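You operate a simulated robot arm through the tools that you are given. There is no shell and no other tool. Be economical: measure what you need, move in short steps, check, and stop when the job is done.

The job below is to be done with a simulated two-armed robot. You get a single attempt, and the scene is never put back.

JOB
Put the steel jug with black grip on the top of the sampling bench away on the top of the can bench. Take the silo sample cup with green ring and leave it on the top of the side table. Put three of the sieve balls from the top of the ball stand in the grey foots tub. Take the pane cloth and put it on the waste sack stand. Fetch the silo tamper and stand it on the sieve bench top. Do these in any order. Set down upright: steel jug with black grip, silo sample cup with green ring, silo tamper.
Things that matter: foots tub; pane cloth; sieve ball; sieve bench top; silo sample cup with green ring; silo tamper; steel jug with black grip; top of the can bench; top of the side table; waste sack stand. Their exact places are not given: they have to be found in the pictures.

Only the result counts: the job must be done as asked and must still hold three seconds after the hand-in. Knocking over, shifting, dropping, spilling or breaking anything else fails it. Flat cloth is picked up by pressing the open fingertips on it (5 to 10 N) and closing them slowly along it; thin cloth reads only 2 to 8 mm in the jaws.

ROBOT AND FRAMES
Two 7-joint arms with fingered hands on one trunk, on a base that drives. Base frame: it is fixed to the floor where the robot stands at the start and does not move with it; the origin is under the middle of the robot, x ahead of it, y to its left, z up. Readings come in mm, degrees, newtons and seconds.
The left shoulder is at the start at [151, 173, 974], the right one opposite. With the tool pointing down near the work surface each hand reaches from about 100 to 880 mm from the robot's upright axis, wherever it stands, measured 20 degrees to its own side. Places, roughly: foots tub (13x15x8 cm) [-14300, 8200, 900]; pane cloth (7x6x4 cm) [-14100, 8300, 900]; sieve ball (4x4x4 cm) [-14000, 8000, 900]; sieve bench top [-13900, 8100, 900]; silo sample cup with green ring (7x7x10 cm) [500, 2400, 900]; silo tamper (8x8x18 cm) [-14900, 7900, 900]; steel jug with black grip [750, 0, 1000]; top of the can bench [600, 3800, 800]; top of the side table (25x62 cm) [580, 5060, 800]; waste sack stand (18x15 cm) [-12200, 7760, 360]. Payload 3.5 kg a hand.
The tool frame of a hand sits at the grasp point between the pads (the TCP): z along the fingers, y along the line on which they close. The tips reach 30 mm beyond it. The gripper opens to 104 mm. The gripper's body begins 35 mm behind the TCP. The gripper is a hand of 3 fingers: y runs from the thumb to the fingers, the wrist lies at [-15, -104, -178] in the tool frame.
Orientation is that of the tool frame in the base frame, as a unit quaternion [w, x, y, z]. With the fingers straight down and the wrist toward the robot, the tool's x, y and z point along [0, 1, 0], [1, 0, 0] and [0, 0, -1] of the base frame.

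CONTROLS
- The arms move only by the tool servo_tool. It takes "left_rows", "right_rows" or both (then of equal length, played together; a hand with none holds still); each is text: rows parted by semicolons, each of 6 numbers parted by spaces: the shift along the tool's x, y, z in units of 40 mm (1.0 is 40 mm), then the turn, a rotation vector about the tool's x, y, z in units of 5 degrees (1.0 is 5 degrees). In form: x y z rx ry rz; .... A call has 1 to 8 rows; each row shifts and turns the commanded pose from where the row before left it, along the tool's axes as they then stand. A call with a number of a shift or a turn outside -1 to 1 is refused whole. Rows are played at 5 a second. More than 50 mm and 8.6 degrees between two rows, and nothing of the call is played. Where a pose cannot be reached the arm comes as near as it can. A force on the tool above 40 N (or 10 N above the force at the start of the call, whichever is more), or a blocked arm, ends the call early, and 0.2 s more pass. In this call time passes only in rows, and 0.2 s behind the last. It gives the time, the measured TCP pose, the force on the tool (base axes), the opening and the grip force at its end, in the units of the frame above (readings bear some noise), with the torque about the TCP (base axes, N m) and any sound that the robot's microphone picked up, and new pictures: "views" is both (left out), scene, wrist or none (wrist: the cameras of the hands that moved).
- Cameras (640 x 400 px; columns grow to the right, rows downward): "scene" is now at [272.2, 20.9, 1186.3]; the picture's right is [0.22, -0.98, 0.00], its down [-0.14, -0.03, -0.99] and it looks along [0.97, 0.22, -0.15] (base axes); focal length 291 px, centre (320, 200). "left" rides on the left gripper at [-64, -94, -117] in its tool frame; the picture's right is [-0.72, -0.33, 0.61], its down [0.64, -0.65, 0.40] and it looks along [0.27, 0.68, 0.68] (tool axes); focal length 238 px, centre (320, 200). "right" rides on the right gripper at [64, -94, -117] in its tool frame; the picture's right is [-0.72, 0.33, -0.61], its down [-0.64, -0.65, 0.40] and it looks along [-0.27, 0.68, 0.68] (tool axes); focal length 238 px, centre (320, 200).
- lift_body(by): slides the trunk up (or, below 0, down) by that many mm; the arms and the scene camera ride with it, the base frame stays. It gives what a move gives, with no picture.
- steer(legs): drives the robot by 1 to 6 legs, each [ahead, left, turn to the left] in mm, mm and degrees, along the robot's own axes; the way and the turn of a leg run together, so that a leg with both is an arc; at most 1500 mm and 180 degrees a leg. The arms and the cameras ride along, it lands a little off, and it stops where it bumps. It gives what a move gives, and a new picture of the scene camera.
- finger_targets(index, middle, thumb_bend, thumb_turn, hand): sets how far each is bent, from 0 (flat) to 1 (curled in); at 0.3 the hand is open as for a grip, at 0.7 the pads meet at the TCP. One left out holds its place. A second passes; each finger stops where it meets its share of the squeeze, and holds until it gets a number again. It is the only way to open and close the hand. It gives what a move gives, with no picture; readings hold the bend of each and the force on the fingers (four entries, about 0 where the hand has none), thumb and palm. thumb_turn goes from beside the hand (0) to across from the fingers (1), as for a grip.
- head_to(pan, tilt): turns the head with the scene camera to pan (to the left, within 86 degrees either way) and tilt (down, from -29 to 69), counted from straight ahead of the robot. It gives what a move gives, and a new picture of the scene camera.
- pixel_to_xyz(camera, pixels): for up to 12 pixels [column, row] of the newest picture of that camera ("zoom" is the newest enlarged one), the place [x, y, z] in the base frame of the surface seen there, good to about 2 mm. It takes no simulated time.
- inspect(camera, box): a new picture of the part [left, top, right, bottom] of that camera's present view, enlarged. It takes no simulated time.
- hand_in(): hands the job in; it is judged then, once.

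Go step by step. Measure first, check grasps and placings, and put right what went wrong. The budget is 138 turns and 260 pictures, counting those below and the enlarged ones. Unless the task says otherwise, let go and move clear before handing in, and close with one line.

The tools are called as name(argument=value, ...) on one line, values as JSON. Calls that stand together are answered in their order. servo_tool: Moves the arms, as the interface text tells. Its arguments: {"type":"object","properties":{"left_rows":{"type":"string"},"right_rows":{"type":"string"},"views":{"type":"string","enum":["both","scene","wrist","none"]}},"required":[]} The other tools are called the same way: lift_body (by) slides the trunk up or down; finger_targets (index, middle, thumb_bend, thumb_turn, hand) moves the fingers one by one; steer (legs) drives the base; head_to (pan, tilt) turns the head that bears the scene camera; pixel_to_xyz (camera, pixels) gives the place of the surface under pixels of a picture; inspect (camera, box) takes an enlarged picture of a part of a camera's view; hand_in () hands the job in.

At the start:

```text
time: 0.0
left_position: [494.8, 274.4, 1129.0]
left_ee_rot: [0.001, 0.707, 0.707, 0.001]
left_ft_force: [-0.3, -0.5, -0.1]
left_ft_torque: [0.03, 0.02, 0.0]
left_gripper_width: 103.6
left_grasp_force: 0.1
left_shape: jaw
left_bend: [0.3, 0.3, 0.3, 0.98]
left_finger forces: [0.0, 0.1, 0.1, 0.0, 0.0, 0.0]
right_position: [550.9, -127.1, 1134.0]
right_ee_rot: [0.0, 0.707, 0.707, 0.001]
right_ft_force: [0.7, 0.2, -0.6]
right_ft_torque: [0.01, 0.01, 0.04]
right_gripper_width: 103.7
right_grasp_force: 0.1
right_shape: jaw
right_bend: [0.3, 0.3, 0.3, 0.98]
right_finger forces: [0.0, 0.0, 0.0, 0.0, 0.1, 0.0]
trunk travel left (down, up): [-75.0, 679.0]
robot x, y, heading: [0.0, 0.1, 0.0]
head pan, tilt: [12.6, 8.6]
```

scene: 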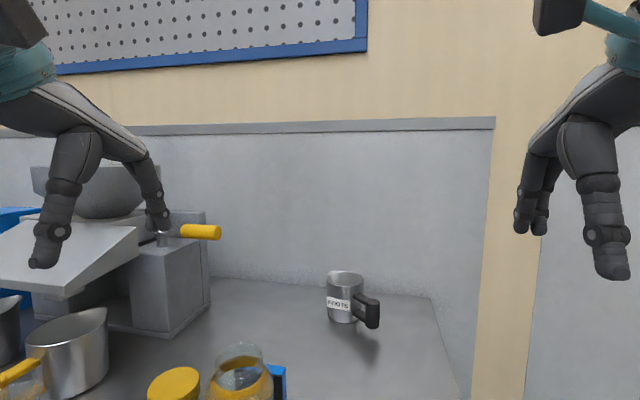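
right: 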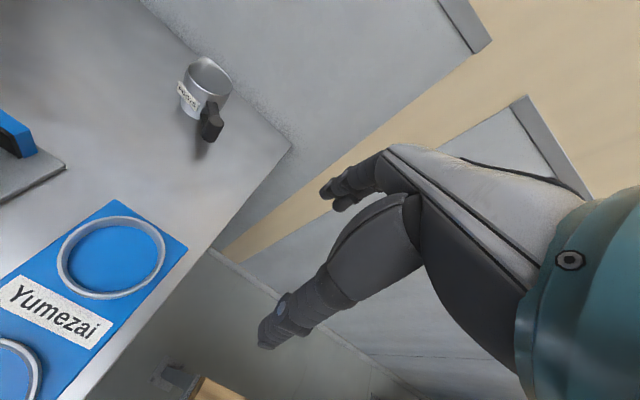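
left: 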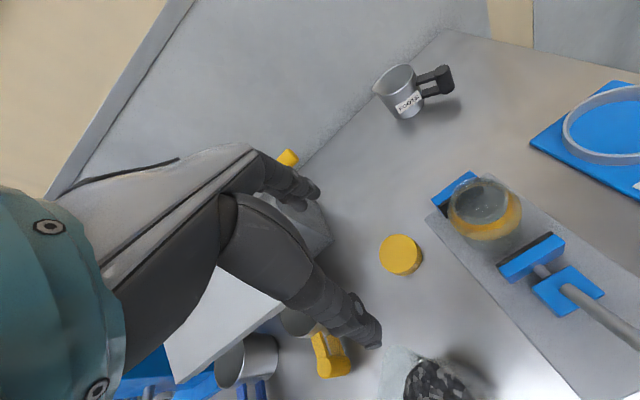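

The jug with the black grip is at scene pixel (345,297), with its handle to the lower right at (370,312). I measure it and look at the bench.

pixel_to_xyz(camera="scene", pixels=[[345, 273], [338, 300], [340, 320], [372, 312], [360, 300], [370, 325], [420, 330], [300, 300], [330, 275], [361, 278]])

inspect(camera="scene", box=[300, 250, 420, 340])

head_to(pan=0, tilt=45)

```text
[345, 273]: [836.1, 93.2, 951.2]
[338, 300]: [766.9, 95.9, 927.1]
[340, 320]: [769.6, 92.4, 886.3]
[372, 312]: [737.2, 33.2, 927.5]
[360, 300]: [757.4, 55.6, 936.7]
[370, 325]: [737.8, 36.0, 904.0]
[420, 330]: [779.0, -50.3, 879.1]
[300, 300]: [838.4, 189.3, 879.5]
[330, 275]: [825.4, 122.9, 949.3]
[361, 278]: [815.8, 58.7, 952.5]
```

```text
4.44 times, centred on (360, 295) of scene
```

zoom: 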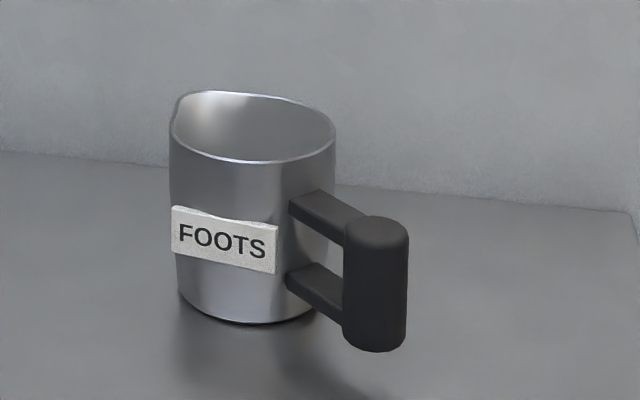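

```text
time: 1.0
left_position: [493.2, 273.7, 1128.7]
left_ee_rot: [0.001, 0.707, 0.707, 0.001]
left_ft_force: [-0.3, 0.3, -0.7]
left_ft_torque: [-0.02, 0.01, 0.03]
left_gripper_width: 103.8
left_grasp_force: 0.1
left_shape: jaw
left_bend: [0.3, 0.3, 0.3, 0.98]
left_finger forces: [0.1, 0.0, 0.0, 0.1, 0.1, 0.0]
right_position: [550.5, -126.4, 1133.8]
right_ee_rot: [0.0, 0.707, 0.707, 0.001]
right_ft_force: [0.4, 0.6, 0.3]
right_ft_torque: [0.04, 0.02, 0.01]
right_gripper_width: 103.5
right_grasp_force: 0.1
right_shape: jaw
right_bend: [0.3, 0.3, 0.3, 0.98]
right_finger forces: [0.1, 0.0, 0.0, 0.1, 0.0, 0.0]
trunk travel left (down, up): [-75.0, 679.0]
robot x, y, heading: [-0.5, 1.5, -0.1]
head pan, tilt: [0.0, 45.0]
```

scene: 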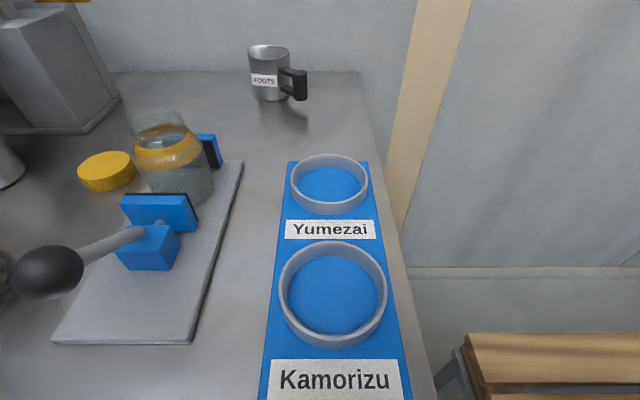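

The new view shows the jug at (270,72), with the weighed cup, press and sieves well in front of it. I measure the handle, the rim and the back wall for the approach.

inspect(camera="scene", box=[230, 30, 330, 110])

pixel_to_xyz(camera="scene", pixels=[[270, 38], [250, 50], [289, 50], [268, 56], [268, 47], [298, 72], [299, 85], [286, 71], [200, 60], [340, 60], [215, 140], [159, 112]])

```text
5.00 times, centred on (280, 70) of scene
```

zoom: 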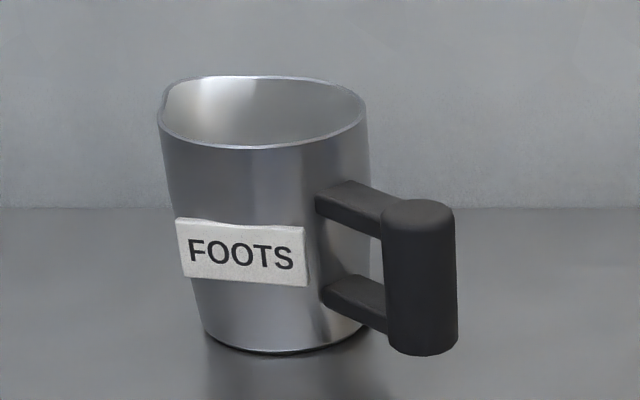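

```text
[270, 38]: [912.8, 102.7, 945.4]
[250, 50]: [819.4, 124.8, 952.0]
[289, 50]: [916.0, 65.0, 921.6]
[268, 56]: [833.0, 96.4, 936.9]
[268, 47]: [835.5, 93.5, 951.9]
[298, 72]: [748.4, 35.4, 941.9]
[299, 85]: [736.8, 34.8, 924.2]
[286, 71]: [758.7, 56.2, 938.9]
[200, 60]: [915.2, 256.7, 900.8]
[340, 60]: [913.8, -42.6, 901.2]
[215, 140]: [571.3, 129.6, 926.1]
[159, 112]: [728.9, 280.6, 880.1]
```

The jug is centred near (802, 91) with diameter about 72, its rim at z 952 and the handle toward (-x,-y). The wall is at x 914. I will take the body with the left hand, yawed 45° so that the fingers straddle it across the handle.

servo_tool(left_rows="-0.572 0.966 0.1 0 0 0;-0.572 0.966 0.1 0 0 0;-0.572 0.966 0.1 0 0 0;-0.572 0.966 0.1 0 0 0;-0.572 0.966 0.1 0 0 0;-0.572 0.966 0.1 0 0 0;-0.572 0.966 0.1 0 0 0;-0.572 0.966 0.1 0 0 0", views="none")

servo_tool(left_rows="0 0 0 0 0 1;0 0 0 0 0 1;0 0 0 0 0 1;0 0 0 0 0 1;0 0 0 0 0 1;0 0 0 0 0 1;0 0 0 0 0 1;0 0 0 0 0 1", views="both")

```text
time: 2.8
left_position: [752.4, 120.3, 1083.2]
left_ee_rot: [0.001, 0.707, 0.707, 0.001]
left_ft_force: [-0.6, 0.4, -0.5]
left_ft_torque: [0.02, -0.03, -0.01]
left_gripper_width: 104.0
left_grasp_force: 0.1
left_shape: jaw
left_bend: [0.3, 0.3, 0.3, 0.98]
left_finger forces: [0.0, 0.0, 0.0, 0.0, 0.0, 0.0]
left hand out of reach, approached as far as the arm can: row 7, 8
right_position: [550.1, -129.0, 1135.3]
right_ee_rot: [0.001, 0.707, 0.707, 0.0]
right_ft_force: [-1.2, -0.6, -0.5]
right_ft_torque: [-0.01, -0.02, 0.0]
right_gripper_width: 103.6
right_grasp_force: 0.1
right_shape: jaw
right_bend: [0.3, 0.3, 0.3, 0.98]
right_finger forces: [0.1, 0.0, 0.0, 0.0, 0.0, 0.0]
trunk travel left (down, up): [-75.0, 679.0]
robot x, y, heading: [0.2, 0.7, 0.1]
head pan, tilt: [0.0, 45.0]
```

```text
time: 4.6
left_position: [732.9, 126.5, 1070.2]
left_ee_rot: [0.0, 0.907, 0.421, 0.001]
left_ft_force: [-0.2, 0.9, 0.8]
left_ft_torque: [0.02, -0.02, 0.02]
left_gripper_width: 103.9
left_grasp_force: 0.0
left_shape: jaw
left_bend: [0.3, 0.3, 0.3, 0.98]
left_finger forces: [0.0, 0.0, 0.1, 0.0, 0.0, 0.0]
left hand out of reach, approached as far as the arm can: row 3, 5, 6, 7, 8
right_position: [550.3, -128.3, 1135.2]
right_ee_rot: [0.0, 0.708, 0.707, 0.001]
right_ft_force: [0.0, -1.1, -0.3]
right_ft_torque: [0.02, 0.02, 0.02]
right_gripper_width: 103.7
right_grasp_force: 0.0
right_shape: jaw
right_bend: [0.3, 0.3, 0.3, 0.98]
right_finger forces: [0.0, 0.0, 0.0, 0.1, 0.0, 0.0]
trunk travel left (down, up): [-75.0, 679.0]
robot x, y, heading: [-0.3, -0.9, 0.0]
head pan, tilt: [0.0, 45.0]
```

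scene: 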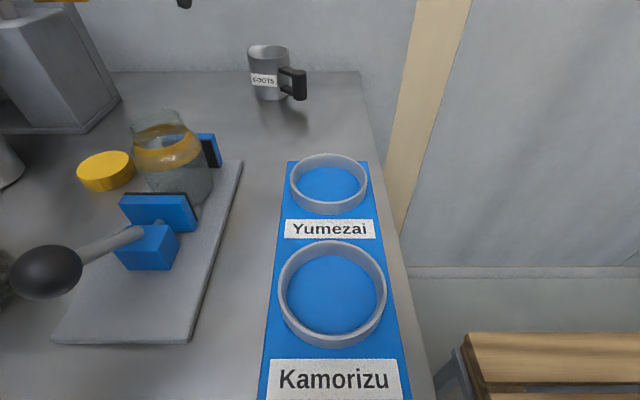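
left: 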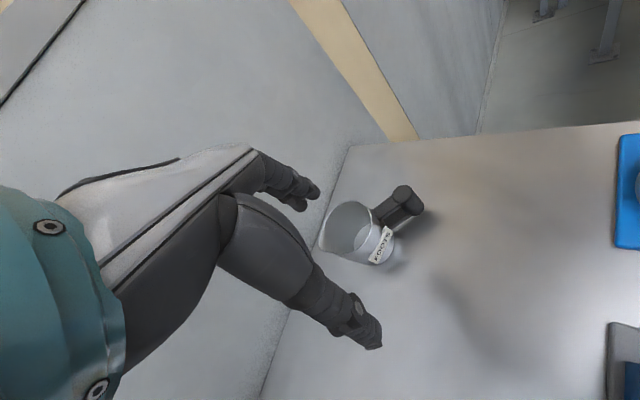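

The arm runs out of reach about 70 mm short, so the base has to come closer. I look down at the bench front edge to see what room there is.

head_to(pan=0, tilt=69)

head_to(pan=70, tilt=30)

```text
time: 5.5
left_position: [733.5, 128.7, 1070.3]
left_ee_rot: [0.0, 0.906, 0.423, 0.001]
left_ft_force: [1.2, 0.2, 0.6]
left_ft_torque: [0.0, 0.01, 0.02]
left_gripper_width: 103.7
left_grasp_force: 0.1
left_shape: jaw
left_bend: [0.3, 0.3, 0.3, 0.98]
left_finger forces: [0.0, 0.1, 0.0, 0.1, 0.0, 0.1]
right_position: [550.7, -129.0, 1134.9]
right_ee_rot: [0.001, 0.707, 0.707, 0.001]
right_ft_force: [0.2, 0.1, 1.0]
right_ft_torque: [-0.03, 0.0, -0.02]
right_gripper_width: 103.5
right_grasp_force: 0.1
right_shape: jaw
right_bend: [0.3, 0.3, 0.3, 0.98]
right_finger forces: [0.0, 0.1, 0.1, 0.1, 0.0, 0.0]
trunk travel left (down, up): [-75.0, 679.0]
robot x, y, heading: [-2.2, -1.4, 0.1]
head pan, tilt: [0.0, 68.8]
```

scene: 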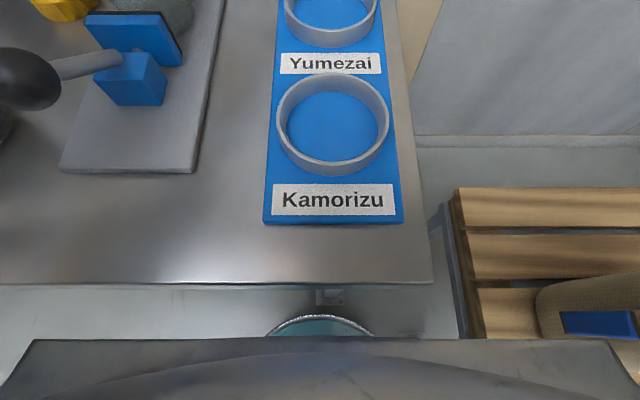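

```text
time: 6.9
left_position: [732.8, 127.2, 1070.1]
left_ee_rot: [0.0, 0.906, 0.423, 0.001]
left_ft_force: [-0.4, 0.6, 0.2]
left_ft_torque: [0.01, -0.01, 0.0]
left_gripper_width: 104.0
left_grasp_force: 0.0
left_shape: jaw
left_bend: [0.3, 0.3, 0.3, 0.98]
left_finger forces: [0.0, 0.0, 0.1, 0.0, 0.0, 0.1]
right_position: [551.1, -127.0, 1133.9]
right_ee_rot: [0.0, 0.707, 0.707, 0.0]
right_ft_force: [0.5, 0.1, -0.2]
right_ft_torque: [-0.01, 0.01, 0.0]
right_gripper_width: 103.8
right_grasp_force: 0.1
right_shape: jaw
right_bend: [0.3, 0.3, 0.3, 0.98]
right_finger forces: [0.2, 0.0, 0.1, 0.0, 0.1, 0.0]
trunk travel left (down, up): [-75.0, 679.0]
robot x, y, heading: [-1.3, -3.6, 0.1]
head pan, tilt: [70.0, 30.0]
```

scene: 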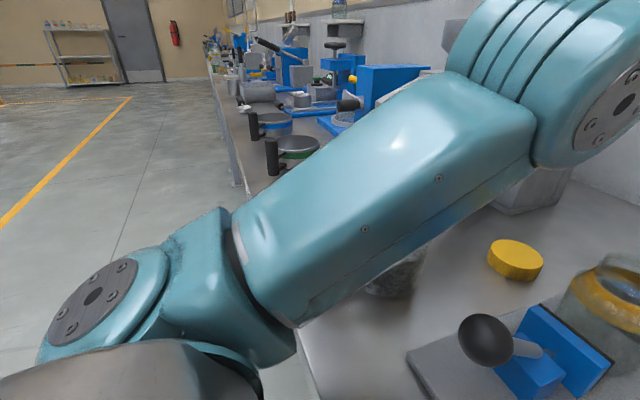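

Torso front is nearly at the bench edge (row 285), so base room is scant. Reach is limited by the wrist height, so I raise the trunk 120 mm to level the shoulder with the wrist, and turn part of the yaw back.

lift_body(by=110)

servo_tool(left_rows="0 0 0.9 0 0 -0.8;0 0 0.9 0 0 -0.8;0 0 0.9 0 0 -0.8;0 0 0.9 0 0 -0.8", views="none")

head_to(pan=10, tilt=35)

```text
time: 8.3
left_position: [672.8, 129.4, 1258.2]
left_ee_rot: [0.029, 0.904, 0.422, 0.062]
left_ft_force: [0.8, -0.6, 0.0]
left_ft_torque: [0.0, 0.03, 0.01]
left_gripper_width: 103.7
left_grasp_force: 0.1
left_shape: jaw
left_bend: [0.3, 0.3, 0.3, 0.98]
left_finger forces: [0.1, 0.0, 0.0, 0.0, 0.0, 0.0]
right_position: [553.9, -126.7, 1242.7]
right_ee_rot: [-0.001, 0.707, 0.707, -0.001]
right_ft_force: [-0.9, 0.0, 0.5]
right_ft_torque: [0.0, 0.0, -0.03]
right_gripper_width: 103.5
right_grasp_force: 0.1
right_shape: jaw
right_bend: [0.3, 0.3, 0.3, 0.98]
right_finger forces: [0.0, 0.0, 0.1, 0.0, 0.0, 0.1]
trunk travel left (down, up): [-185.0, 569.0]
robot x, y, heading: [1.4, -1.1, -0.2]
head pan, tilt: [70.0, 30.0]
```

```text
time: 9.3
left_position: [690.1, 127.0, 1117.5]
left_ee_rot: [0.038, 0.837, 0.544, 0.057]
left_ft_force: [-0.7, -0.9, -0.1]
left_ft_torque: [-0.01, -0.03, -0.02]
left_gripper_width: 103.9
left_grasp_force: 0.0
left_shape: jaw
left_bend: [0.3, 0.3, 0.3, 0.98]
left_finger forces: [0.0, 0.0, 0.0, 0.1, 0.0, 0.1]
right_position: [553.3, -126.9, 1243.2]
right_ee_rot: [0.0, 0.707, 0.707, -0.001]
right_ft_force: [-0.3, 0.1, -0.1]
right_ft_torque: [-0.02, 0.03, 0.01]
right_gripper_width: 103.4
right_grasp_force: 0.2
right_shape: jaw
right_bend: [0.3, 0.3, 0.3, 0.98]
right_finger forces: [0.1, 0.0, 0.0, 0.0, 0.1, 0.1]
trunk travel left (down, up): [-185.0, 569.0]
robot x, y, heading: [3.3, -2.0, 0.1]
head pan, tilt: [70.0, 30.0]
```

```text
time: 10.6
left_position: [690.1, 128.9, 1118.5]
left_ee_rot: [0.038, 0.837, 0.543, 0.057]
left_ft_force: [0.2, 0.7, -0.3]
left_ft_torque: [0.0, -0.03, -0.01]
left_gripper_width: 103.7
left_grasp_force: 0.1
left_shape: jaw
left_bend: [0.3, 0.3, 0.3, 0.98]
left_finger forces: [0.0, 0.1, 0.0, 0.0, 0.0, 0.1]
right_position: [553.0, -127.6, 1243.2]
right_ee_rot: [0.0, 0.707, 0.707, 0.0]
right_ft_force: [-0.4, 0.0, 0.3]
right_ft_torque: [0.04, 0.0, -0.03]
right_gripper_width: 103.7
right_grasp_force: 0.1
right_shape: jaw
right_bend: [0.3, 0.3, 0.3, 0.98]
right_finger forces: [0.1, 0.1, 0.0, 0.0, 0.0, 0.0]
trunk travel left (down, up): [-185.0, 569.0]
robot x, y, heading: [1.4, -1.0, 0.0]
head pan, tilt: [10.0, 35.0]
```

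scene: 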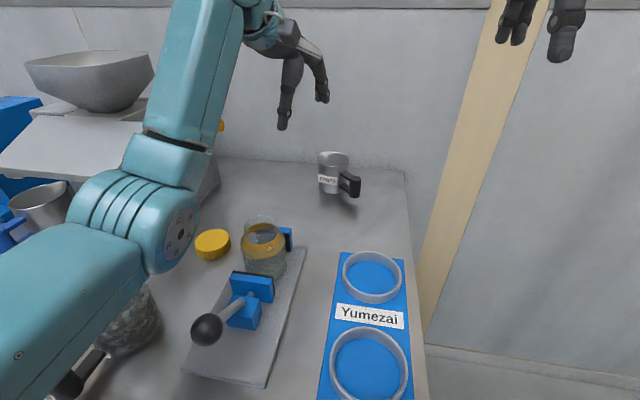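

The yaw is now about -24° and the tool leans 8°. I level it and go toward a place above the jug, descending as I go.

servo_tool(left_rows="0 0 0.4 0.72 -0.32 0;0 0 0.4 0.72 -0.32 0;0.07 0.73 0.4 0 0 0;0.07 0.73 0.4 0 0 0;0.07 0.73 0.4 0 0 0;0.07 0.73 0.4 0 0 0", views="both")

```text
time: 12.0
left_position: [758.4, 100.5, 1024.3]
left_ee_rot: [0.001, 0.839, 0.544, 0.0]
left_ft_force: [0.3, -0.4, 0.0]
left_ft_torque: [0.02, 0.02, -0.03]
left_gripper_width: 103.9
left_grasp_force: 0.1
left_shape: jaw
left_bend: [0.3, 0.3, 0.3, 0.98]
left_finger forces: [0.0, 0.1, 0.0, 0.0, 0.0, 0.0]
left hand out of reach, approached as far as the arm can: row 5, 6
right_position: [553.0, -127.5, 1243.0]
right_ee_rot: [0.0, 0.707, 0.707, 0.0]
right_ft_force: [-0.4, -1.3, -0.1]
right_ft_torque: [0.02, -0.03, -0.01]
right_gripper_width: 103.7
right_grasp_force: 0.2
right_shape: jaw
right_bend: [0.3, 0.3, 0.3, 0.98]
right_finger forces: [0.0, 0.1, 0.0, 0.0, 0.0, 0.0]
trunk travel left (down, up): [-185.0, 569.0]
robot x, y, heading: [1.3, -1.0, 0.5]
head pan, tilt: [10.0, 35.0]
```

scene: 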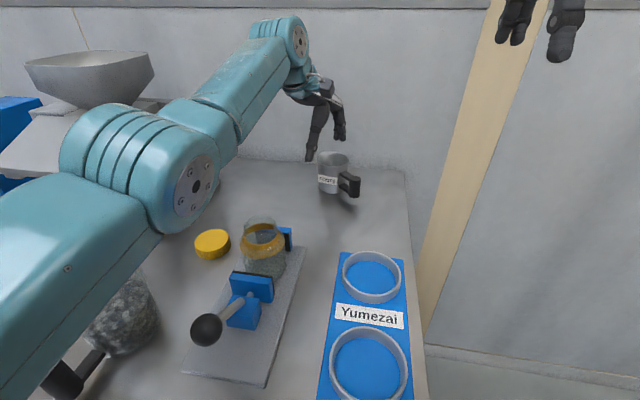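
left: 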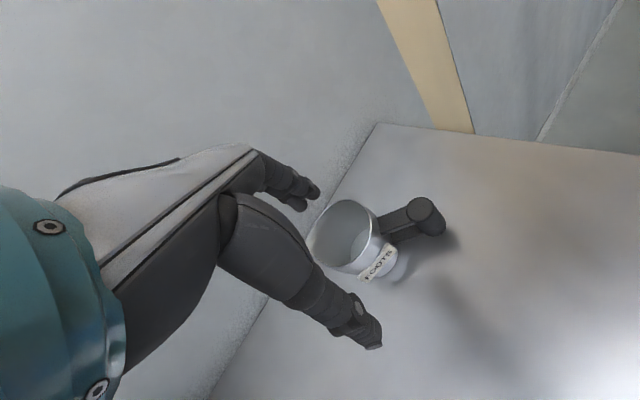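

The hand is still ~45 mm short at x 758. I look straight down and measure the gap between robot front and bench edge.

head_to(pan=0, tilt=69)

pixel_to_xyz(camera="scene", pixels=[[320, 395], [320, 370], [320, 345], [320, 325], [320, 300], [320, 280], [320, 260], [200, 345], [450, 345], [200, 300], [320, 240], [420, 260]])

```text
time: 13.0
left_position: [759.4, 100.1, 1023.6]
left_ee_rot: [0.0, 0.838, 0.546, 0.0]
left_ft_force: [-0.1, 0.1, 0.4]
left_ft_torque: [-0.01, 0.0, 0.01]
left_gripper_width: 103.8
left_grasp_force: 0.1
left_shape: jaw
left_bend: [0.3, 0.3, 0.3, 0.98]
left_finger forces: [0.0, 0.0, 0.0, 0.1, 0.0, 0.1]
right_position: [552.2, -126.5, 1243.5]
right_ee_rot: [0.0, 0.707, 0.707, -0.001]
right_ft_force: [0.9, 0.2, -0.1]
right_ft_torque: [-0.01, 0.0, 0.0]
right_gripper_width: 103.7
right_grasp_force: 0.0
right_shape: jaw
right_bend: [0.3, 0.3, 0.3, 0.98]
right_finger forces: [0.1, 0.0, 0.0, 0.1, 0.0, 0.0]
trunk travel left (down, up): [-185.0, 569.0]
robot x, y, heading: [0.6, 0.8, -0.0]
head pan, tilt: [0.0, 68.8]
```

scene: 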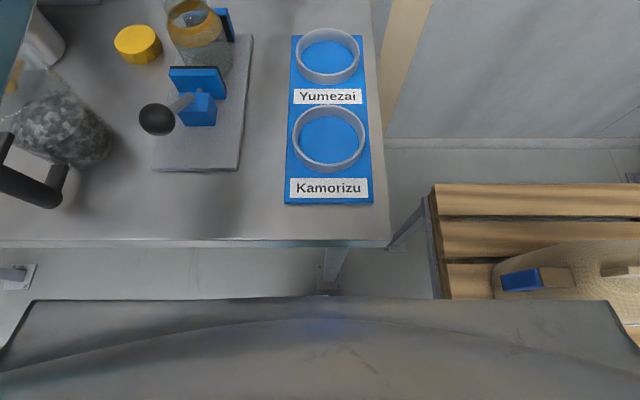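

```text
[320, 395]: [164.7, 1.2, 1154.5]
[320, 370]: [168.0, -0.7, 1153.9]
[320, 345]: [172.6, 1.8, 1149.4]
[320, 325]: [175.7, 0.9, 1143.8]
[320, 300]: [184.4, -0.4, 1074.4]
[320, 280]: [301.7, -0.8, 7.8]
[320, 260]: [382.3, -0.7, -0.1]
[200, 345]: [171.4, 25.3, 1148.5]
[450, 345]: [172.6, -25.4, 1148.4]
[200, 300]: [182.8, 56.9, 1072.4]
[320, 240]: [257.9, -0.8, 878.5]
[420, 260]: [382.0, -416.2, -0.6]
```

Bench edge is at x 257, torso front at 185, and a bench leg is right ahead. Instead of driving in, I pull the arm back and turn right 30° with a small left shift, which brings the left shoulder about 65 mm closer.

servo_tool(left_rows="0 -0.9 -0.5 0 0 0;0 -0.9 -0.5 0 0 0;0 -0.9 -0.5 0 0 0;0 -0.9 -0.5 0 0 0;0 -0.9 -0.3 0 0 0", views="none")

steer(legs=[[0, 50, 0], [0, 0, -30]])

head_to(pan=35, tilt=35)

```text
time: 14.2
left_position: [593.8, 173.9, 1114.7]
left_ee_rot: [-0.001, 0.838, 0.545, -0.001]
left_ft_force: [0.1, -0.7, -0.7]
left_ft_torque: [0.02, -0.02, 0.01]
left_gripper_width: 104.0
left_grasp_force: 0.1
left_shape: jaw
left_bend: [0.3, 0.3, 0.3, 0.98]
left_finger forces: [0.1, 0.0, 0.0, 0.0, 0.0, 0.1]
right_position: [551.0, -127.4, 1243.3]
right_ee_rot: [0.0, 0.707, 0.708, -0.001]
right_ft_force: [0.4, 0.3, -0.3]
right_ft_torque: [-0.01, 0.0, -0.01]
right_gripper_width: 103.6
right_grasp_force: 0.0
right_shape: jaw
right_bend: [0.3, 0.3, 0.3, 0.98]
right_finger forces: [0.0, 0.0, 0.1, 0.1, 0.0, 0.1]
trunk travel left (down, up): [-185.0, 569.0]
robot x, y, heading: [1.0, -1.2, 0.1]
head pan, tilt: [0.0, 68.8]
```

```text
time: 16.6
left_position: [602.3, -97.3, 1114.4]
left_ee_rot: [0.0, 0.95, 0.311, 0.001]
left_ft_force: [0.3, 0.3, 0.7]
left_ft_torque: [0.0, -0.01, 0.01]
left_gripper_width: 103.7
left_grasp_force: 0.1
left_shape: jaw
left_bend: [0.3, 0.3, 0.3, 0.98]
left_finger forces: [0.1, 0.0, 0.0, 0.0, 0.0, 0.0]
right_position: [415.7, -337.4, 1243.6]
right_ee_rot: [0.0, 0.866, 0.501, 0.0]
right_ft_force: [0.0, 0.4, 0.0]
right_ft_torque: [-0.02, 0.02, -0.06]
right_gripper_width: 103.6
right_grasp_force: 0.1
right_shape: jaw
right_bend: [0.3, 0.3, 0.3, 0.98]
right_finger forces: [0.0, 0.0, 0.1, 0.0, 0.0, 0.1]
trunk travel left (down, up): [-185.0, 569.0]
robot x, y, heading: [-4.5, 50.7, -29.7]
head pan, tilt: [0.0, 68.8]
```

scene: 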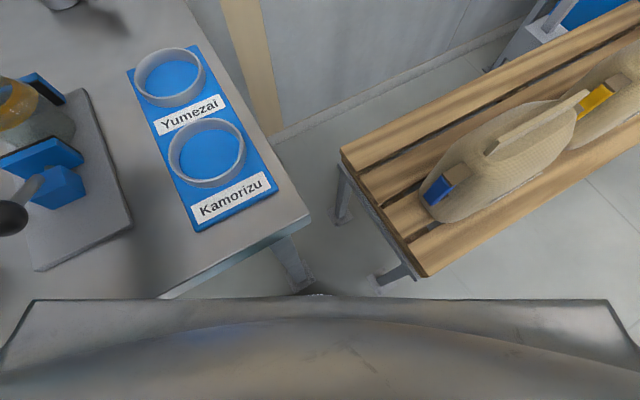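

```text
time: 17.6
left_position: [601.8, -96.5, 1114.9]
left_ee_rot: [0.0, 0.951, 0.311, 0.0]
left_ft_force: [0.3, 0.6, 0.0]
left_ft_torque: [0.02, 0.01, -0.03]
left_gripper_width: 103.7
left_grasp_force: 0.0
left_shape: jaw
left_bend: [0.3, 0.3, 0.3, 0.98]
left_finger forces: [0.0, 0.0, 0.0, 0.0, 0.1, 0.0]
right_position: [415.9, -336.3, 1243.5]
right_ee_rot: [0.001, 0.865, 0.501, 0.0]
right_ft_force: [-0.7, 0.3, -0.2]
right_ft_torque: [-0.04, 0.0, 0.01]
right_gripper_width: 103.6
right_grasp_force: 0.1
right_shape: jaw
right_bend: [0.3, 0.3, 0.3, 0.98]
right_finger forces: [0.0, 0.0, 0.0, 0.1, 0.0, 0.0]
trunk travel left (down, up): [-185.0, 569.0]
robot x, y, heading: [2.4, 49.9, -29.8]
head pan, tilt: [35.0, 35.0]
```

scene: 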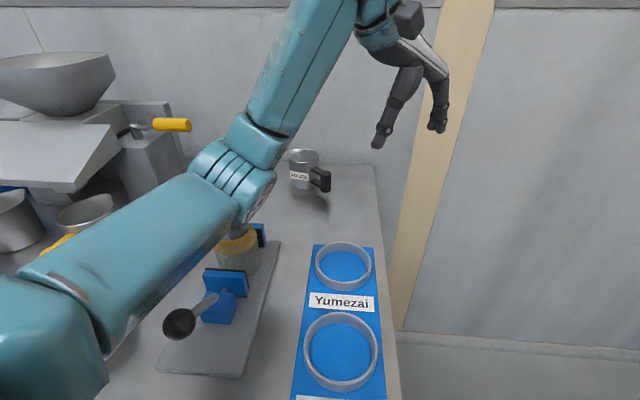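

The left hand is at (602,-97,1114) with yaw -54°. I bring it over the jug at (802,91), turning to yaw -20° and descending to z 1030.

servo_tool(left_rows="0.97 -0.12 0.3 0 0 -0.97;0.98 -0.04 0.3 0 0 -0.97;0.98 0.05 0.3 0 0 -0.97;0.97 0.12 0.3 0 0 -0.97;0.96 0.21 0.3 0 0 -0.97;0.94 0.28 0.3 0 0 -0.97;0.91 0.36 0.3 0 0 -0.97", views="both")

```text
time: 19.2
left_position: [794.1, 94.9, 1045.7]
left_ee_rot: [0.009, 0.817, 0.576, 0.006]
left_ft_force: [0.4, 0.8, 0.8]
left_ft_torque: [0.0, 0.02, 0.02]
left_gripper_width: 103.9
left_grasp_force: 0.1
left_shape: jaw
left_bend: [0.3, 0.3, 0.3, 0.98]
left_finger forces: [0.1, 0.0, 0.0, 0.1, 0.0, 0.0]
right_position: [406.4, -334.3, 1246.1]
right_ee_rot: [0.002, 0.865, 0.501, 0.004]
right_ft_force: [-0.5, -1.1, 0.3]
right_ft_torque: [0.0, 0.01, -0.01]
right_gripper_width: 103.5
right_grasp_force: 0.0
right_shape: jaw
right_bend: [0.3, 0.3, 0.3, 0.98]
right_finger forces: [0.0, 0.0, 0.0, 0.1, 0.1, 0.0]
trunk travel left (down, up): [-185.0, 569.0]
robot x, y, heading: [1.6, 51.5, -29.6]
head pan, tilt: [35.0, 35.0]
```

scene: 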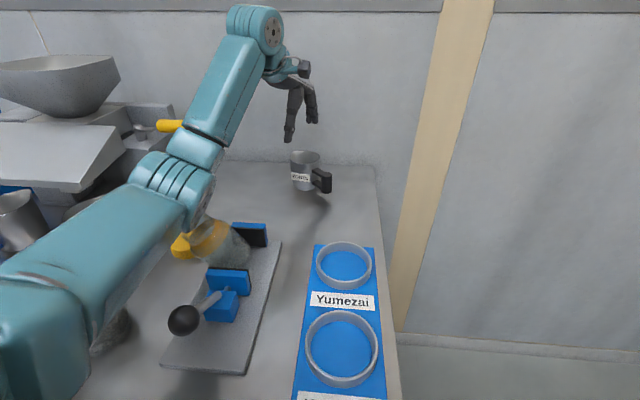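
left: 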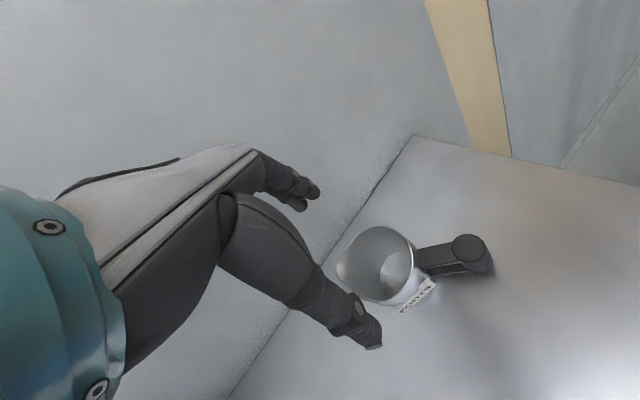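

The jar near (215,245) looks leaning compared with before; I check that my elbow hasn't touched it.

inspect(camera="scene", box=[130, 190, 290, 380])

pixel_to_xyz(camera="scene", pixels=[[225, 228], [206, 235], [245, 255], [180, 248], [180, 200], [205, 180], [200, 205], [160, 200], [200, 220]])

```text
2.11 times, centred on (210, 285) of scene
```

zoom: 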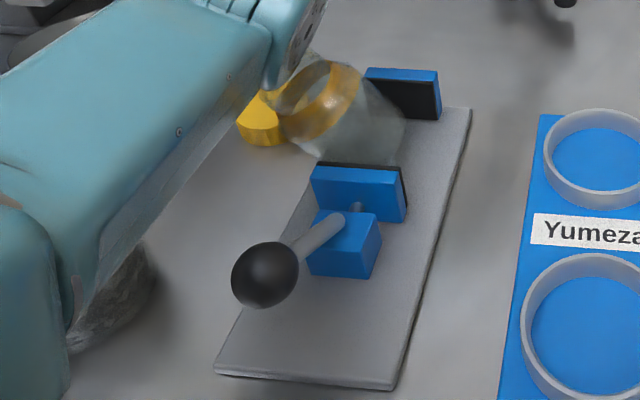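

```text
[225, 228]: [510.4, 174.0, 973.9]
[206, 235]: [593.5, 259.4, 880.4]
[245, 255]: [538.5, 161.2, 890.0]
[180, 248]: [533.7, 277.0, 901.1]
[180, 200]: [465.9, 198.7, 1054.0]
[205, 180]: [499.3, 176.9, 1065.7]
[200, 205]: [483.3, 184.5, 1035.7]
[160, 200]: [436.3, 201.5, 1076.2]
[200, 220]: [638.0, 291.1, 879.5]
```

My elbow has tipped the jar in the clamp (mouth now near (200,228)). I reverse the last motion a little and watch what the jar does.

servo_tool(left_rows="-0.45 -0.14 -0.15 0 0 0.48;-0.47 -0.14 -0.15 0 0 0.48", views="scene")

inspect(camera="scene", box=[130, 170, 290, 320])

```text
time: 19.8
left_position: [769.3, 58.1, 1060.3]
left_ee_rot: [0.009, 0.843, 0.538, 0.009]
left_ft_force: [-0.1, -0.5, 0.7]
left_ft_torque: [0.02, -0.01, -0.01]
left_gripper_width: 103.8
left_grasp_force: 0.0
left_shape: jaw
left_bend: [0.3, 0.3, 0.3, 0.98]
left_finger forces: [0.0, 0.1, 0.0, 0.0, 0.0, 0.0]
right_position: [404.4, -340.6, 1246.6]
right_ee_rot: [0.001, 0.866, 0.5, 0.004]
right_ft_force: [0.5, -0.2, -1.3]
right_ft_torque: [0.01, -0.03, 0.02]
right_gripper_width: 103.8
right_grasp_force: 0.1
right_shape: jaw
right_bend: [0.3, 0.3, 0.3, 0.98]
right_finger forces: [0.0, 0.0, 0.0, 0.0, 0.0, 0.0]
trunk travel left (down, up): [-185.0, 569.0]
robot x, y, heading: [4.3, 53.8, -29.8]
head pan, tilt: [35.0, 35.0]
```

scene: 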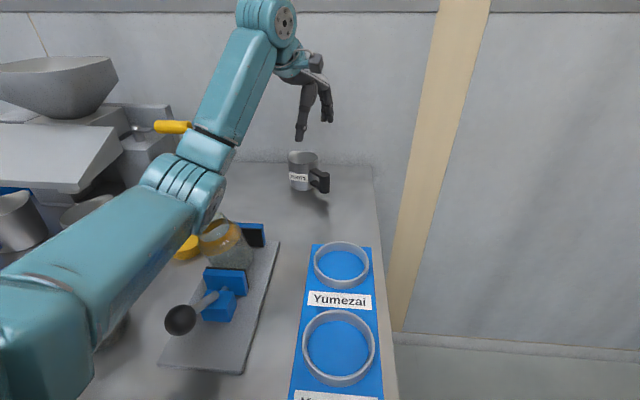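

```text
2.67 times, centred on (210, 245) of scene
```

zoom: 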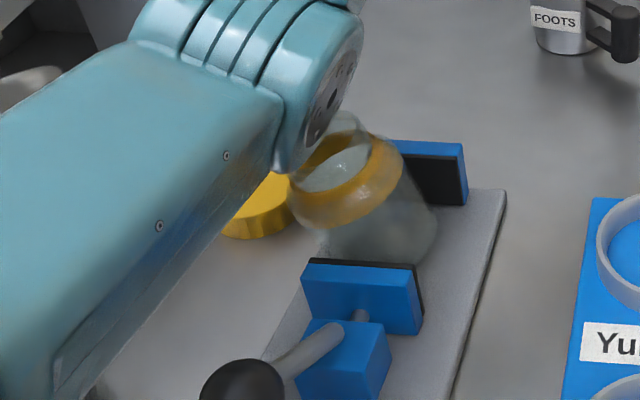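

The jar follows the elbow back upright (tilt shrank). I keep reversing gently along the way I came.

servo_tool(left_rows="-0.47 -0.12 -0.15 0 0 0.48;-0.48 -0.1 -0.15 0 0 0.48;-0.48 -0.08 -0.15 0 0 0.48", views="scene")

inspect(camera="scene", box=[130, 170, 290, 320])

```text
time: 20.6
left_position: [735.5, 18.6, 1073.2]
left_ee_rot: [0.007, 0.874, 0.487, 0.007]
left_ft_force: [-0.2, -0.5, 0.3]
left_ft_torque: [0.0, -0.01, -0.01]
left_gripper_width: 103.9
left_grasp_force: 0.1
left_shape: jaw
left_bend: [0.3, 0.3, 0.3, 0.98]
left_finger forces: [0.1, 0.1, 0.0, 0.0, 0.0, 0.0]
right_position: [408.7, -334.5, 1246.3]
right_ee_rot: [0.002, 0.865, 0.502, 0.003]
right_ft_force: [0.4, 0.5, 0.8]
right_ft_torque: [-0.03, 0.02, 0.03]
right_gripper_width: 103.7
right_grasp_force: 0.1
right_shape: jaw
right_bend: [0.3, 0.3, 0.3, 0.98]
right_finger forces: [0.0, 0.0, 0.1, 0.1, 0.0, 0.1]
trunk travel left (down, up): [-185.0, 569.0]
robot x, y, heading: [1.0, 51.5, -29.8]
head pan, tilt: [35.0, 35.0]
```

scene: 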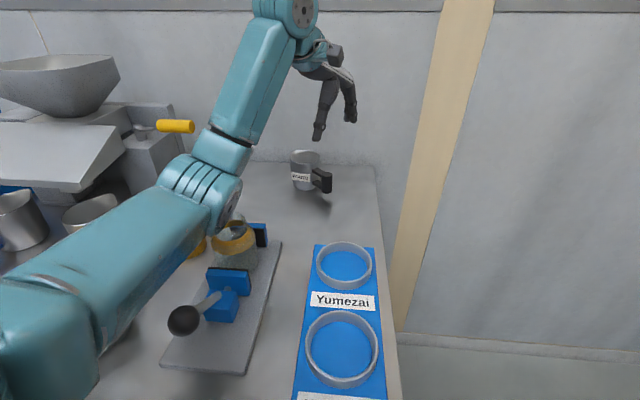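

```text
2.67 times, centred on (210, 245) of scene
```

zoom: 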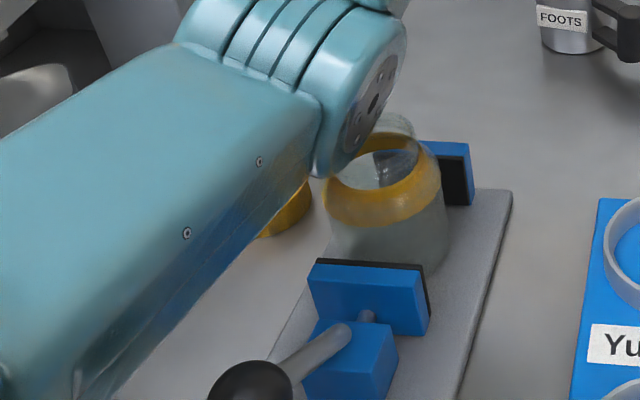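

Nearly upright now. I continue back a bit more so that the jar stands alone.

servo_tool(left_rows="-0.48 -0.06 -0.2 0 0 0.48;-0.48 -0.04 -0.2 0 0 0.48;-0.48 -0.02 -0.2 0 0 0.48;-0.48 0 -0.2 0 0 0.48", views="scene")

inspect(camera="scene", box=[130, 170, 290, 320])

```text
time: 21.6
left_position: [687.5, -45.2, 1094.5]
left_ee_rot: [0.0, 0.912, 0.41, 0.001]
left_ft_force: [0.9, 0.1, -0.4]
left_ft_torque: [0.0, -0.01, 0.0]
left_gripper_width: 103.8
left_grasp_force: 0.0
left_shape: jaw
left_bend: [0.3, 0.3, 0.3, 0.98]
left_finger forces: [0.0, 0.1, 0.0, 0.0, 0.1, 0.0]
right_position: [411.9, -337.5, 1243.6]
right_ee_rot: [0.0, 0.865, 0.501, 0.001]
right_ft_force: [0.4, -0.1, -0.8]
right_ft_torque: [0.04, -0.03, -0.01]
right_gripper_width: 103.9
right_grasp_force: 0.1
right_shape: jaw
right_bend: [0.3, 0.3, 0.3, 0.98]
right_finger forces: [0.1, 0.0, 0.0, 0.1, 0.0, 0.0]
trunk travel left (down, up): [-185.0, 569.0]
robot x, y, heading: [0.3, 52.3, -30.2]
head pan, tilt: [35.0, 35.0]
```

scene: 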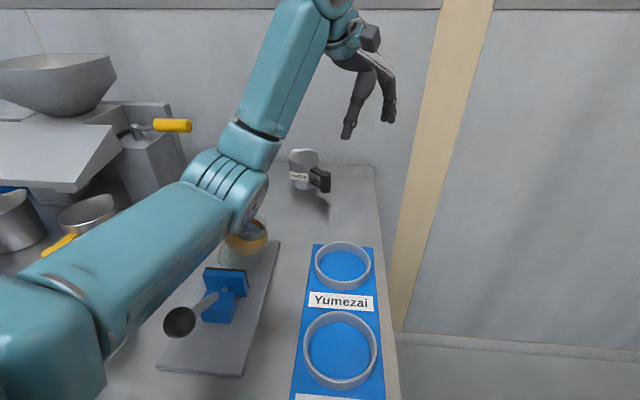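

```text
2.67 times, centred on (210, 245) of scene
```

zoom: 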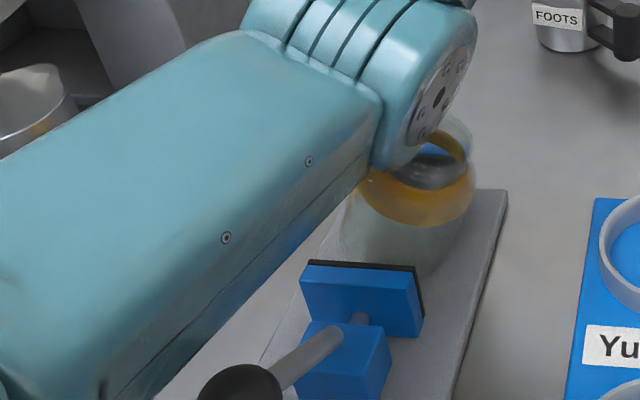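

The jar is about upright, slightly overpushed. I raise the trunk straight up to get the elbow clear of it.

lift_body(by=150)

head_to(pan=35, tilt=50)

inspect(camera="scene", box=[150, 100, 350, 250])

```text
time: 23.4
left_position: [692.4, -44.4, 1242.0]
left_ee_rot: [-0.001, 0.912, 0.411, 0.0]
left_ft_force: [0.2, -0.6, 0.6]
left_ft_torque: [0.02, -0.02, 0.01]
left_gripper_width: 104.0
left_grasp_force: 0.2
left_shape: jaw
left_bend: [0.3, 0.3, 0.3, 0.98]
left_finger forces: [0.0, 0.1, 0.0, 0.0, 0.0, 0.0]
right_position: [416.1, -336.6, 1391.8]
right_ee_rot: [-0.001, 0.866, 0.5, 0.0]
right_ft_force: [-1.0, -0.3, 0.0]
right_ft_torque: [-0.01, 0.0, 0.01]
right_gripper_width: 103.9
right_grasp_force: 0.0
right_shape: jaw
right_bend: [0.3, 0.3, 0.3, 0.98]
right_finger forces: [0.0, 0.1, 0.0, 0.0, 0.1, 0.0]
trunk travel left (down, up): [-335.0, 419.0]
robot x, y, heading: [-1.6, 46.7, -29.7]
head pan, tilt: [35.0, 35.0]
```

```text
time: 24.1
left_position: [691.8, -43.4, 1243.6]
left_ee_rot: [0.0, 0.912, 0.41, 0.0]
left_ft_force: [-0.6, 0.0, -1.3]
left_ft_torque: [-0.05, 0.0, -0.02]
left_gripper_width: 103.6
left_grasp_force: 0.1
left_shape: jaw
left_bend: [0.3, 0.3, 0.3, 0.98]
left_finger forces: [0.1, 0.0, 0.0, 0.1, 0.0, 0.0]
right_position: [416.3, -336.3, 1393.3]
right_ee_rot: [0.0, 0.865, 0.501, 0.0]
right_ft_force: [0.7, -0.5, -0.3]
right_ft_torque: [0.01, 0.0, -0.02]
right_gripper_width: 103.7
right_grasp_force: 0.0
right_shape: jaw
right_bend: [0.3, 0.3, 0.3, 0.98]
right_finger forces: [0.0, 0.1, 0.0, 0.0, 0.0, 0.0]
trunk travel left (down, up): [-335.0, 419.0]
robot x, y, heading: [1.3, 51.0, -29.9]
head pan, tilt: [35.0, 50.0]
```

scene: 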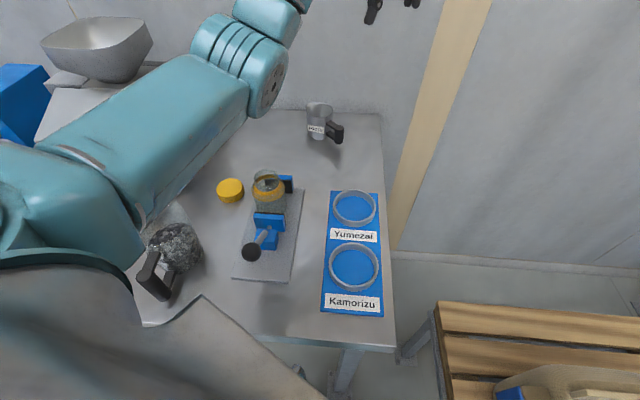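

```text
2.67 times, centred on (250, 175) of scene
```

zoom: 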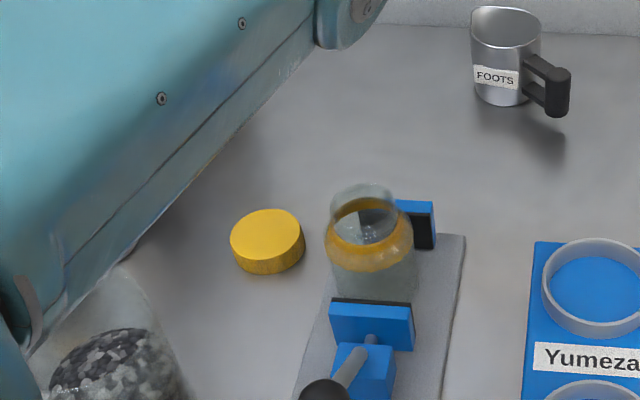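

The jar stands upright in its clamp again, near enough where it was. The left elbow sweeps low over it, so I'll use the right arm instead: pull the left arm back, turn to about +20°, and take the jug with the right hand.

servo_tool(left_rows="0 -0.9 -0.4 0 0 0;0 -0.9 -0.4 0 0 0;0 -0.9 -0.4 0 0 0;0 -0.9 -0.4 0 0 0;0 -0.9 -0.4 0 0 0;0 -0.9 -0.4 0 0 0", views="none")

head_to(pan=60, tilt=40)

```text
time: 25.5
left_position: [527.6, 100.8, 1338.7]
left_ee_rot: [-0.001, 0.912, 0.411, 0.0]
left_ft_force: [-0.1, -0.1, -0.4]
left_ft_torque: [-0.03, -0.04, 0.04]
left_gripper_width: 103.6
left_grasp_force: 0.0
left_shape: jaw
left_bend: [0.3, 0.3, 0.3, 0.98]
left_finger forces: [0.0, 0.1, 0.0, 0.0, 0.1, 0.1]
right_position: [414.2, -335.4, 1393.2]
right_ee_rot: [0.0, 0.865, 0.502, 0.0]
right_ft_force: [-0.8, 0.4, -1.3]
right_ft_torque: [-0.01, -0.04, -0.01]
right_gripper_width: 103.9
right_grasp_force: 0.1
right_shape: jaw
right_bend: [0.3, 0.3, 0.3, 0.98]
right_finger forces: [0.0, 0.0, 0.0, 0.1, 0.0, 0.1]
trunk travel left (down, up): [-335.0, 419.0]
robot x, y, heading: [2.0, 51.4, -29.9]
head pan, tilt: [35.0, 50.0]
```

```text
time: 26.4
left_position: [528.6, 99.4, 1338.8]
left_ee_rot: [0.0, 0.912, 0.411, 0.0]
left_ft_force: [-0.3, 0.4, 0.4]
left_ft_torque: [-0.04, 0.01, -0.04]
left_gripper_width: 103.7
left_grasp_force: 0.0
left_shape: jaw
left_bend: [0.3, 0.3, 0.3, 0.98]
left_finger forces: [0.0, 0.0, 0.0, 0.0, 0.0, 0.1]
right_position: [415.5, -336.7, 1393.7]
right_ee_rot: [0.001, 0.865, 0.501, 0.0]
right_ft_force: [-0.3, 0.4, -0.1]
right_ft_torque: [-0.01, 0.01, 0.03]
right_gripper_width: 104.0
right_grasp_force: 0.2
right_shape: jaw
right_bend: [0.3, 0.3, 0.3, 0.98]
right_finger forces: [0.1, 0.1, 0.0, 0.0, 0.0, 0.0]
trunk travel left (down, up): [-335.0, 419.0]
robot x, y, heading: [-1.5, 50.7, -29.8]
head pan, tilt: [60.0, 40.0]
```

scene: 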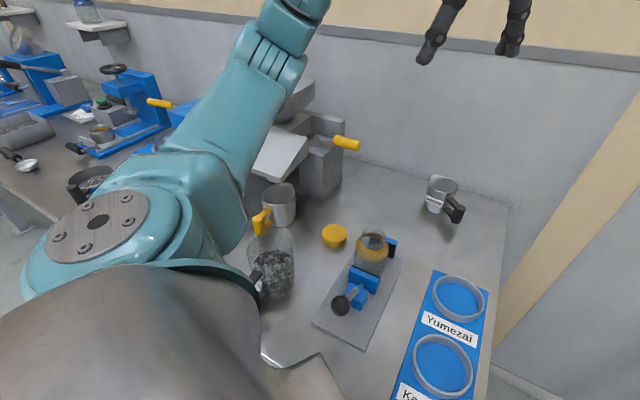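

The bench is clear at these heights. I turn left 50° and shift so that the right shoulder faces the jug.

steer(legs=[[0, 0, 50], [17, 47, 0]])

head_to(pan=-15, tilt=50)

```text
time: 29.6
left_position: [303.6, 537.2, 1337.9]
left_ee_rot: [0.001, 0.653, 0.758, -0.001]
left_ft_force: [0.0, 0.5, 0.6]
left_ft_torque: [-0.05, -0.01, 0.02]
left_gripper_width: 104.0
left_grasp_force: 0.0
left_shape: jaw
left_bend: [0.3, 0.3, 0.3, 0.98]
left_finger forces: [0.0, 0.1, 0.0, 0.0, 0.1, 0.1]
right_position: [562.9, 169.8, 1393.3]
right_ee_rot: [0.0, 0.574, 0.819, -0.001]
right_ft_force: [0.6, 0.7, 0.1]
right_ft_torque: [-0.06, 0.01, 0.01]
right_gripper_width: 103.8
right_grasp_force: 0.2
right_shape: jaw
right_bend: [0.3, 0.3, 0.3, 0.98]
right_finger forces: [0.0, 0.1, 0.0, 0.0, 0.0, 0.0]
trunk travel left (down, up): [-335.0, 419.0]
robot x, y, heading: [-2.2, 97.5, 20.0]
head pan, tilt: [60.0, 40.0]
```

scene: 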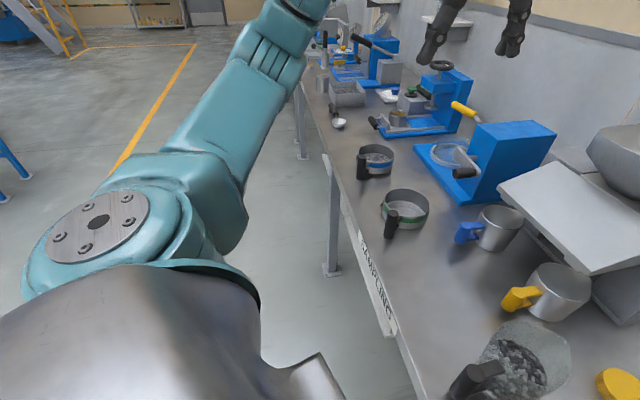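

```text
time: 31.1
left_position: [301.8, 535.8, 1339.8]
left_ee_rot: [-0.001, 0.654, 0.757, -0.001]
left_ft_force: [0.2, 0.2, 0.5]
left_ft_torque: [-0.01, 0.01, 0.03]
left_gripper_width: 103.8
left_grasp_force: 0.1
left_shape: jaw
left_bend: [0.3, 0.3, 0.3, 0.98]
left_finger forces: [0.0, 0.1, 0.0, 0.0, 0.0, 0.0]
right_position: [562.1, 169.2, 1393.8]
right_ee_rot: [0.0, 0.574, 0.819, -0.001]
right_ft_force: [-0.6, 0.6, -0.2]
right_ft_torque: [0.01, 0.03, 0.0]
right_gripper_width: 103.9
right_grasp_force: 0.0
right_shape: jaw
right_bend: [0.3, 0.3, 0.3, 0.98]
right_finger forces: [0.0, 0.0, 0.0, 0.0, 0.0, 0.1]
trunk travel left (down, up): [-335.0, 419.0]
robot x, y, heading: [-4.0, 100.2, 20.1]
head pan, tilt: [-15.0, 50.0]
```

scene: 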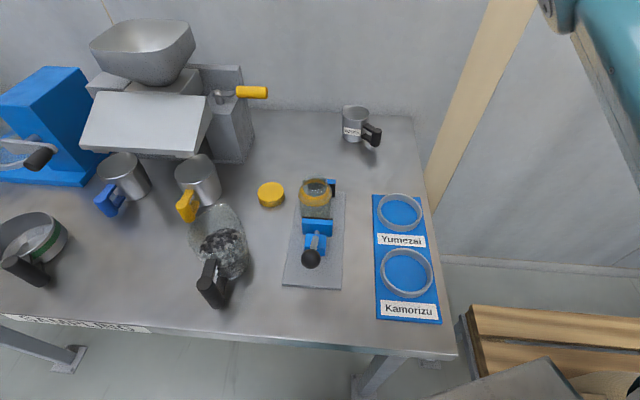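

From here the jug is at (355,122) and the jar is well upright at (315,192). I move the right hand toward it in two parts, watching the elbow.

servo_tool(right_rows="-0.49 0.62 0.91 0 0 0.75;-0.44 0.65 0.91 0 0 0.75;-0.4 0.68 0.91 0 0 0.75;-0.36 0.7 0.91 0 0 0.75;-0.31 0.73 0.91 0 0 0.75", views="scene")

```text
time: 32.3
left_position: [303.0, 534.9, 1338.7]
left_ee_rot: [-0.001, 0.653, 0.758, -0.001]
left_ft_force: [-0.4, 0.3, 0.8]
left_ft_torque: [0.02, 0.0, -0.01]
left_gripper_width: 103.8
left_grasp_force: 0.1
left_shape: jaw
left_bend: [0.3, 0.3, 0.3, 0.98]
left_finger forces: [0.1, 0.0, 0.1, 0.0, 0.0, 0.0]
right_position: [714.4, 119.2, 1213.2]
right_ee_rot: [0.001, 0.699, 0.715, -0.001]
right_ft_force: [-0.9, -0.3, -0.4]
right_ft_torque: [-0.01, -0.01, -0.01]
right_gripper_width: 103.7
right_grasp_force: 0.0
right_shape: jaw
right_bend: [0.3, 0.3, 0.3, 0.98]
right_finger forces: [0.0, 0.1, 0.0, 0.0, 0.0, 0.1]
trunk travel left (down, up): [-335.0, 419.0]
robot x, y, heading: [-2.7, 99.1, 20.1]
head pan, tilt: [-15.0, 50.0]
```

scene: 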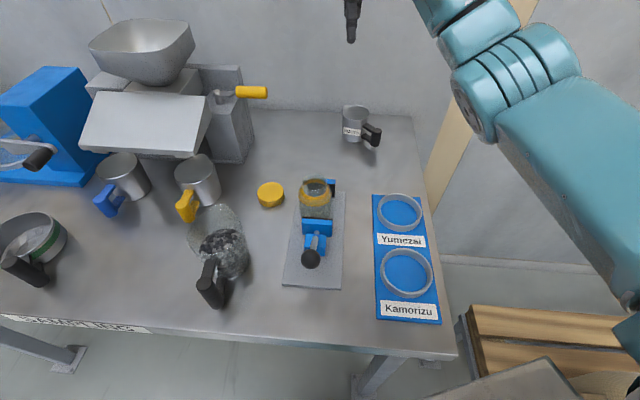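

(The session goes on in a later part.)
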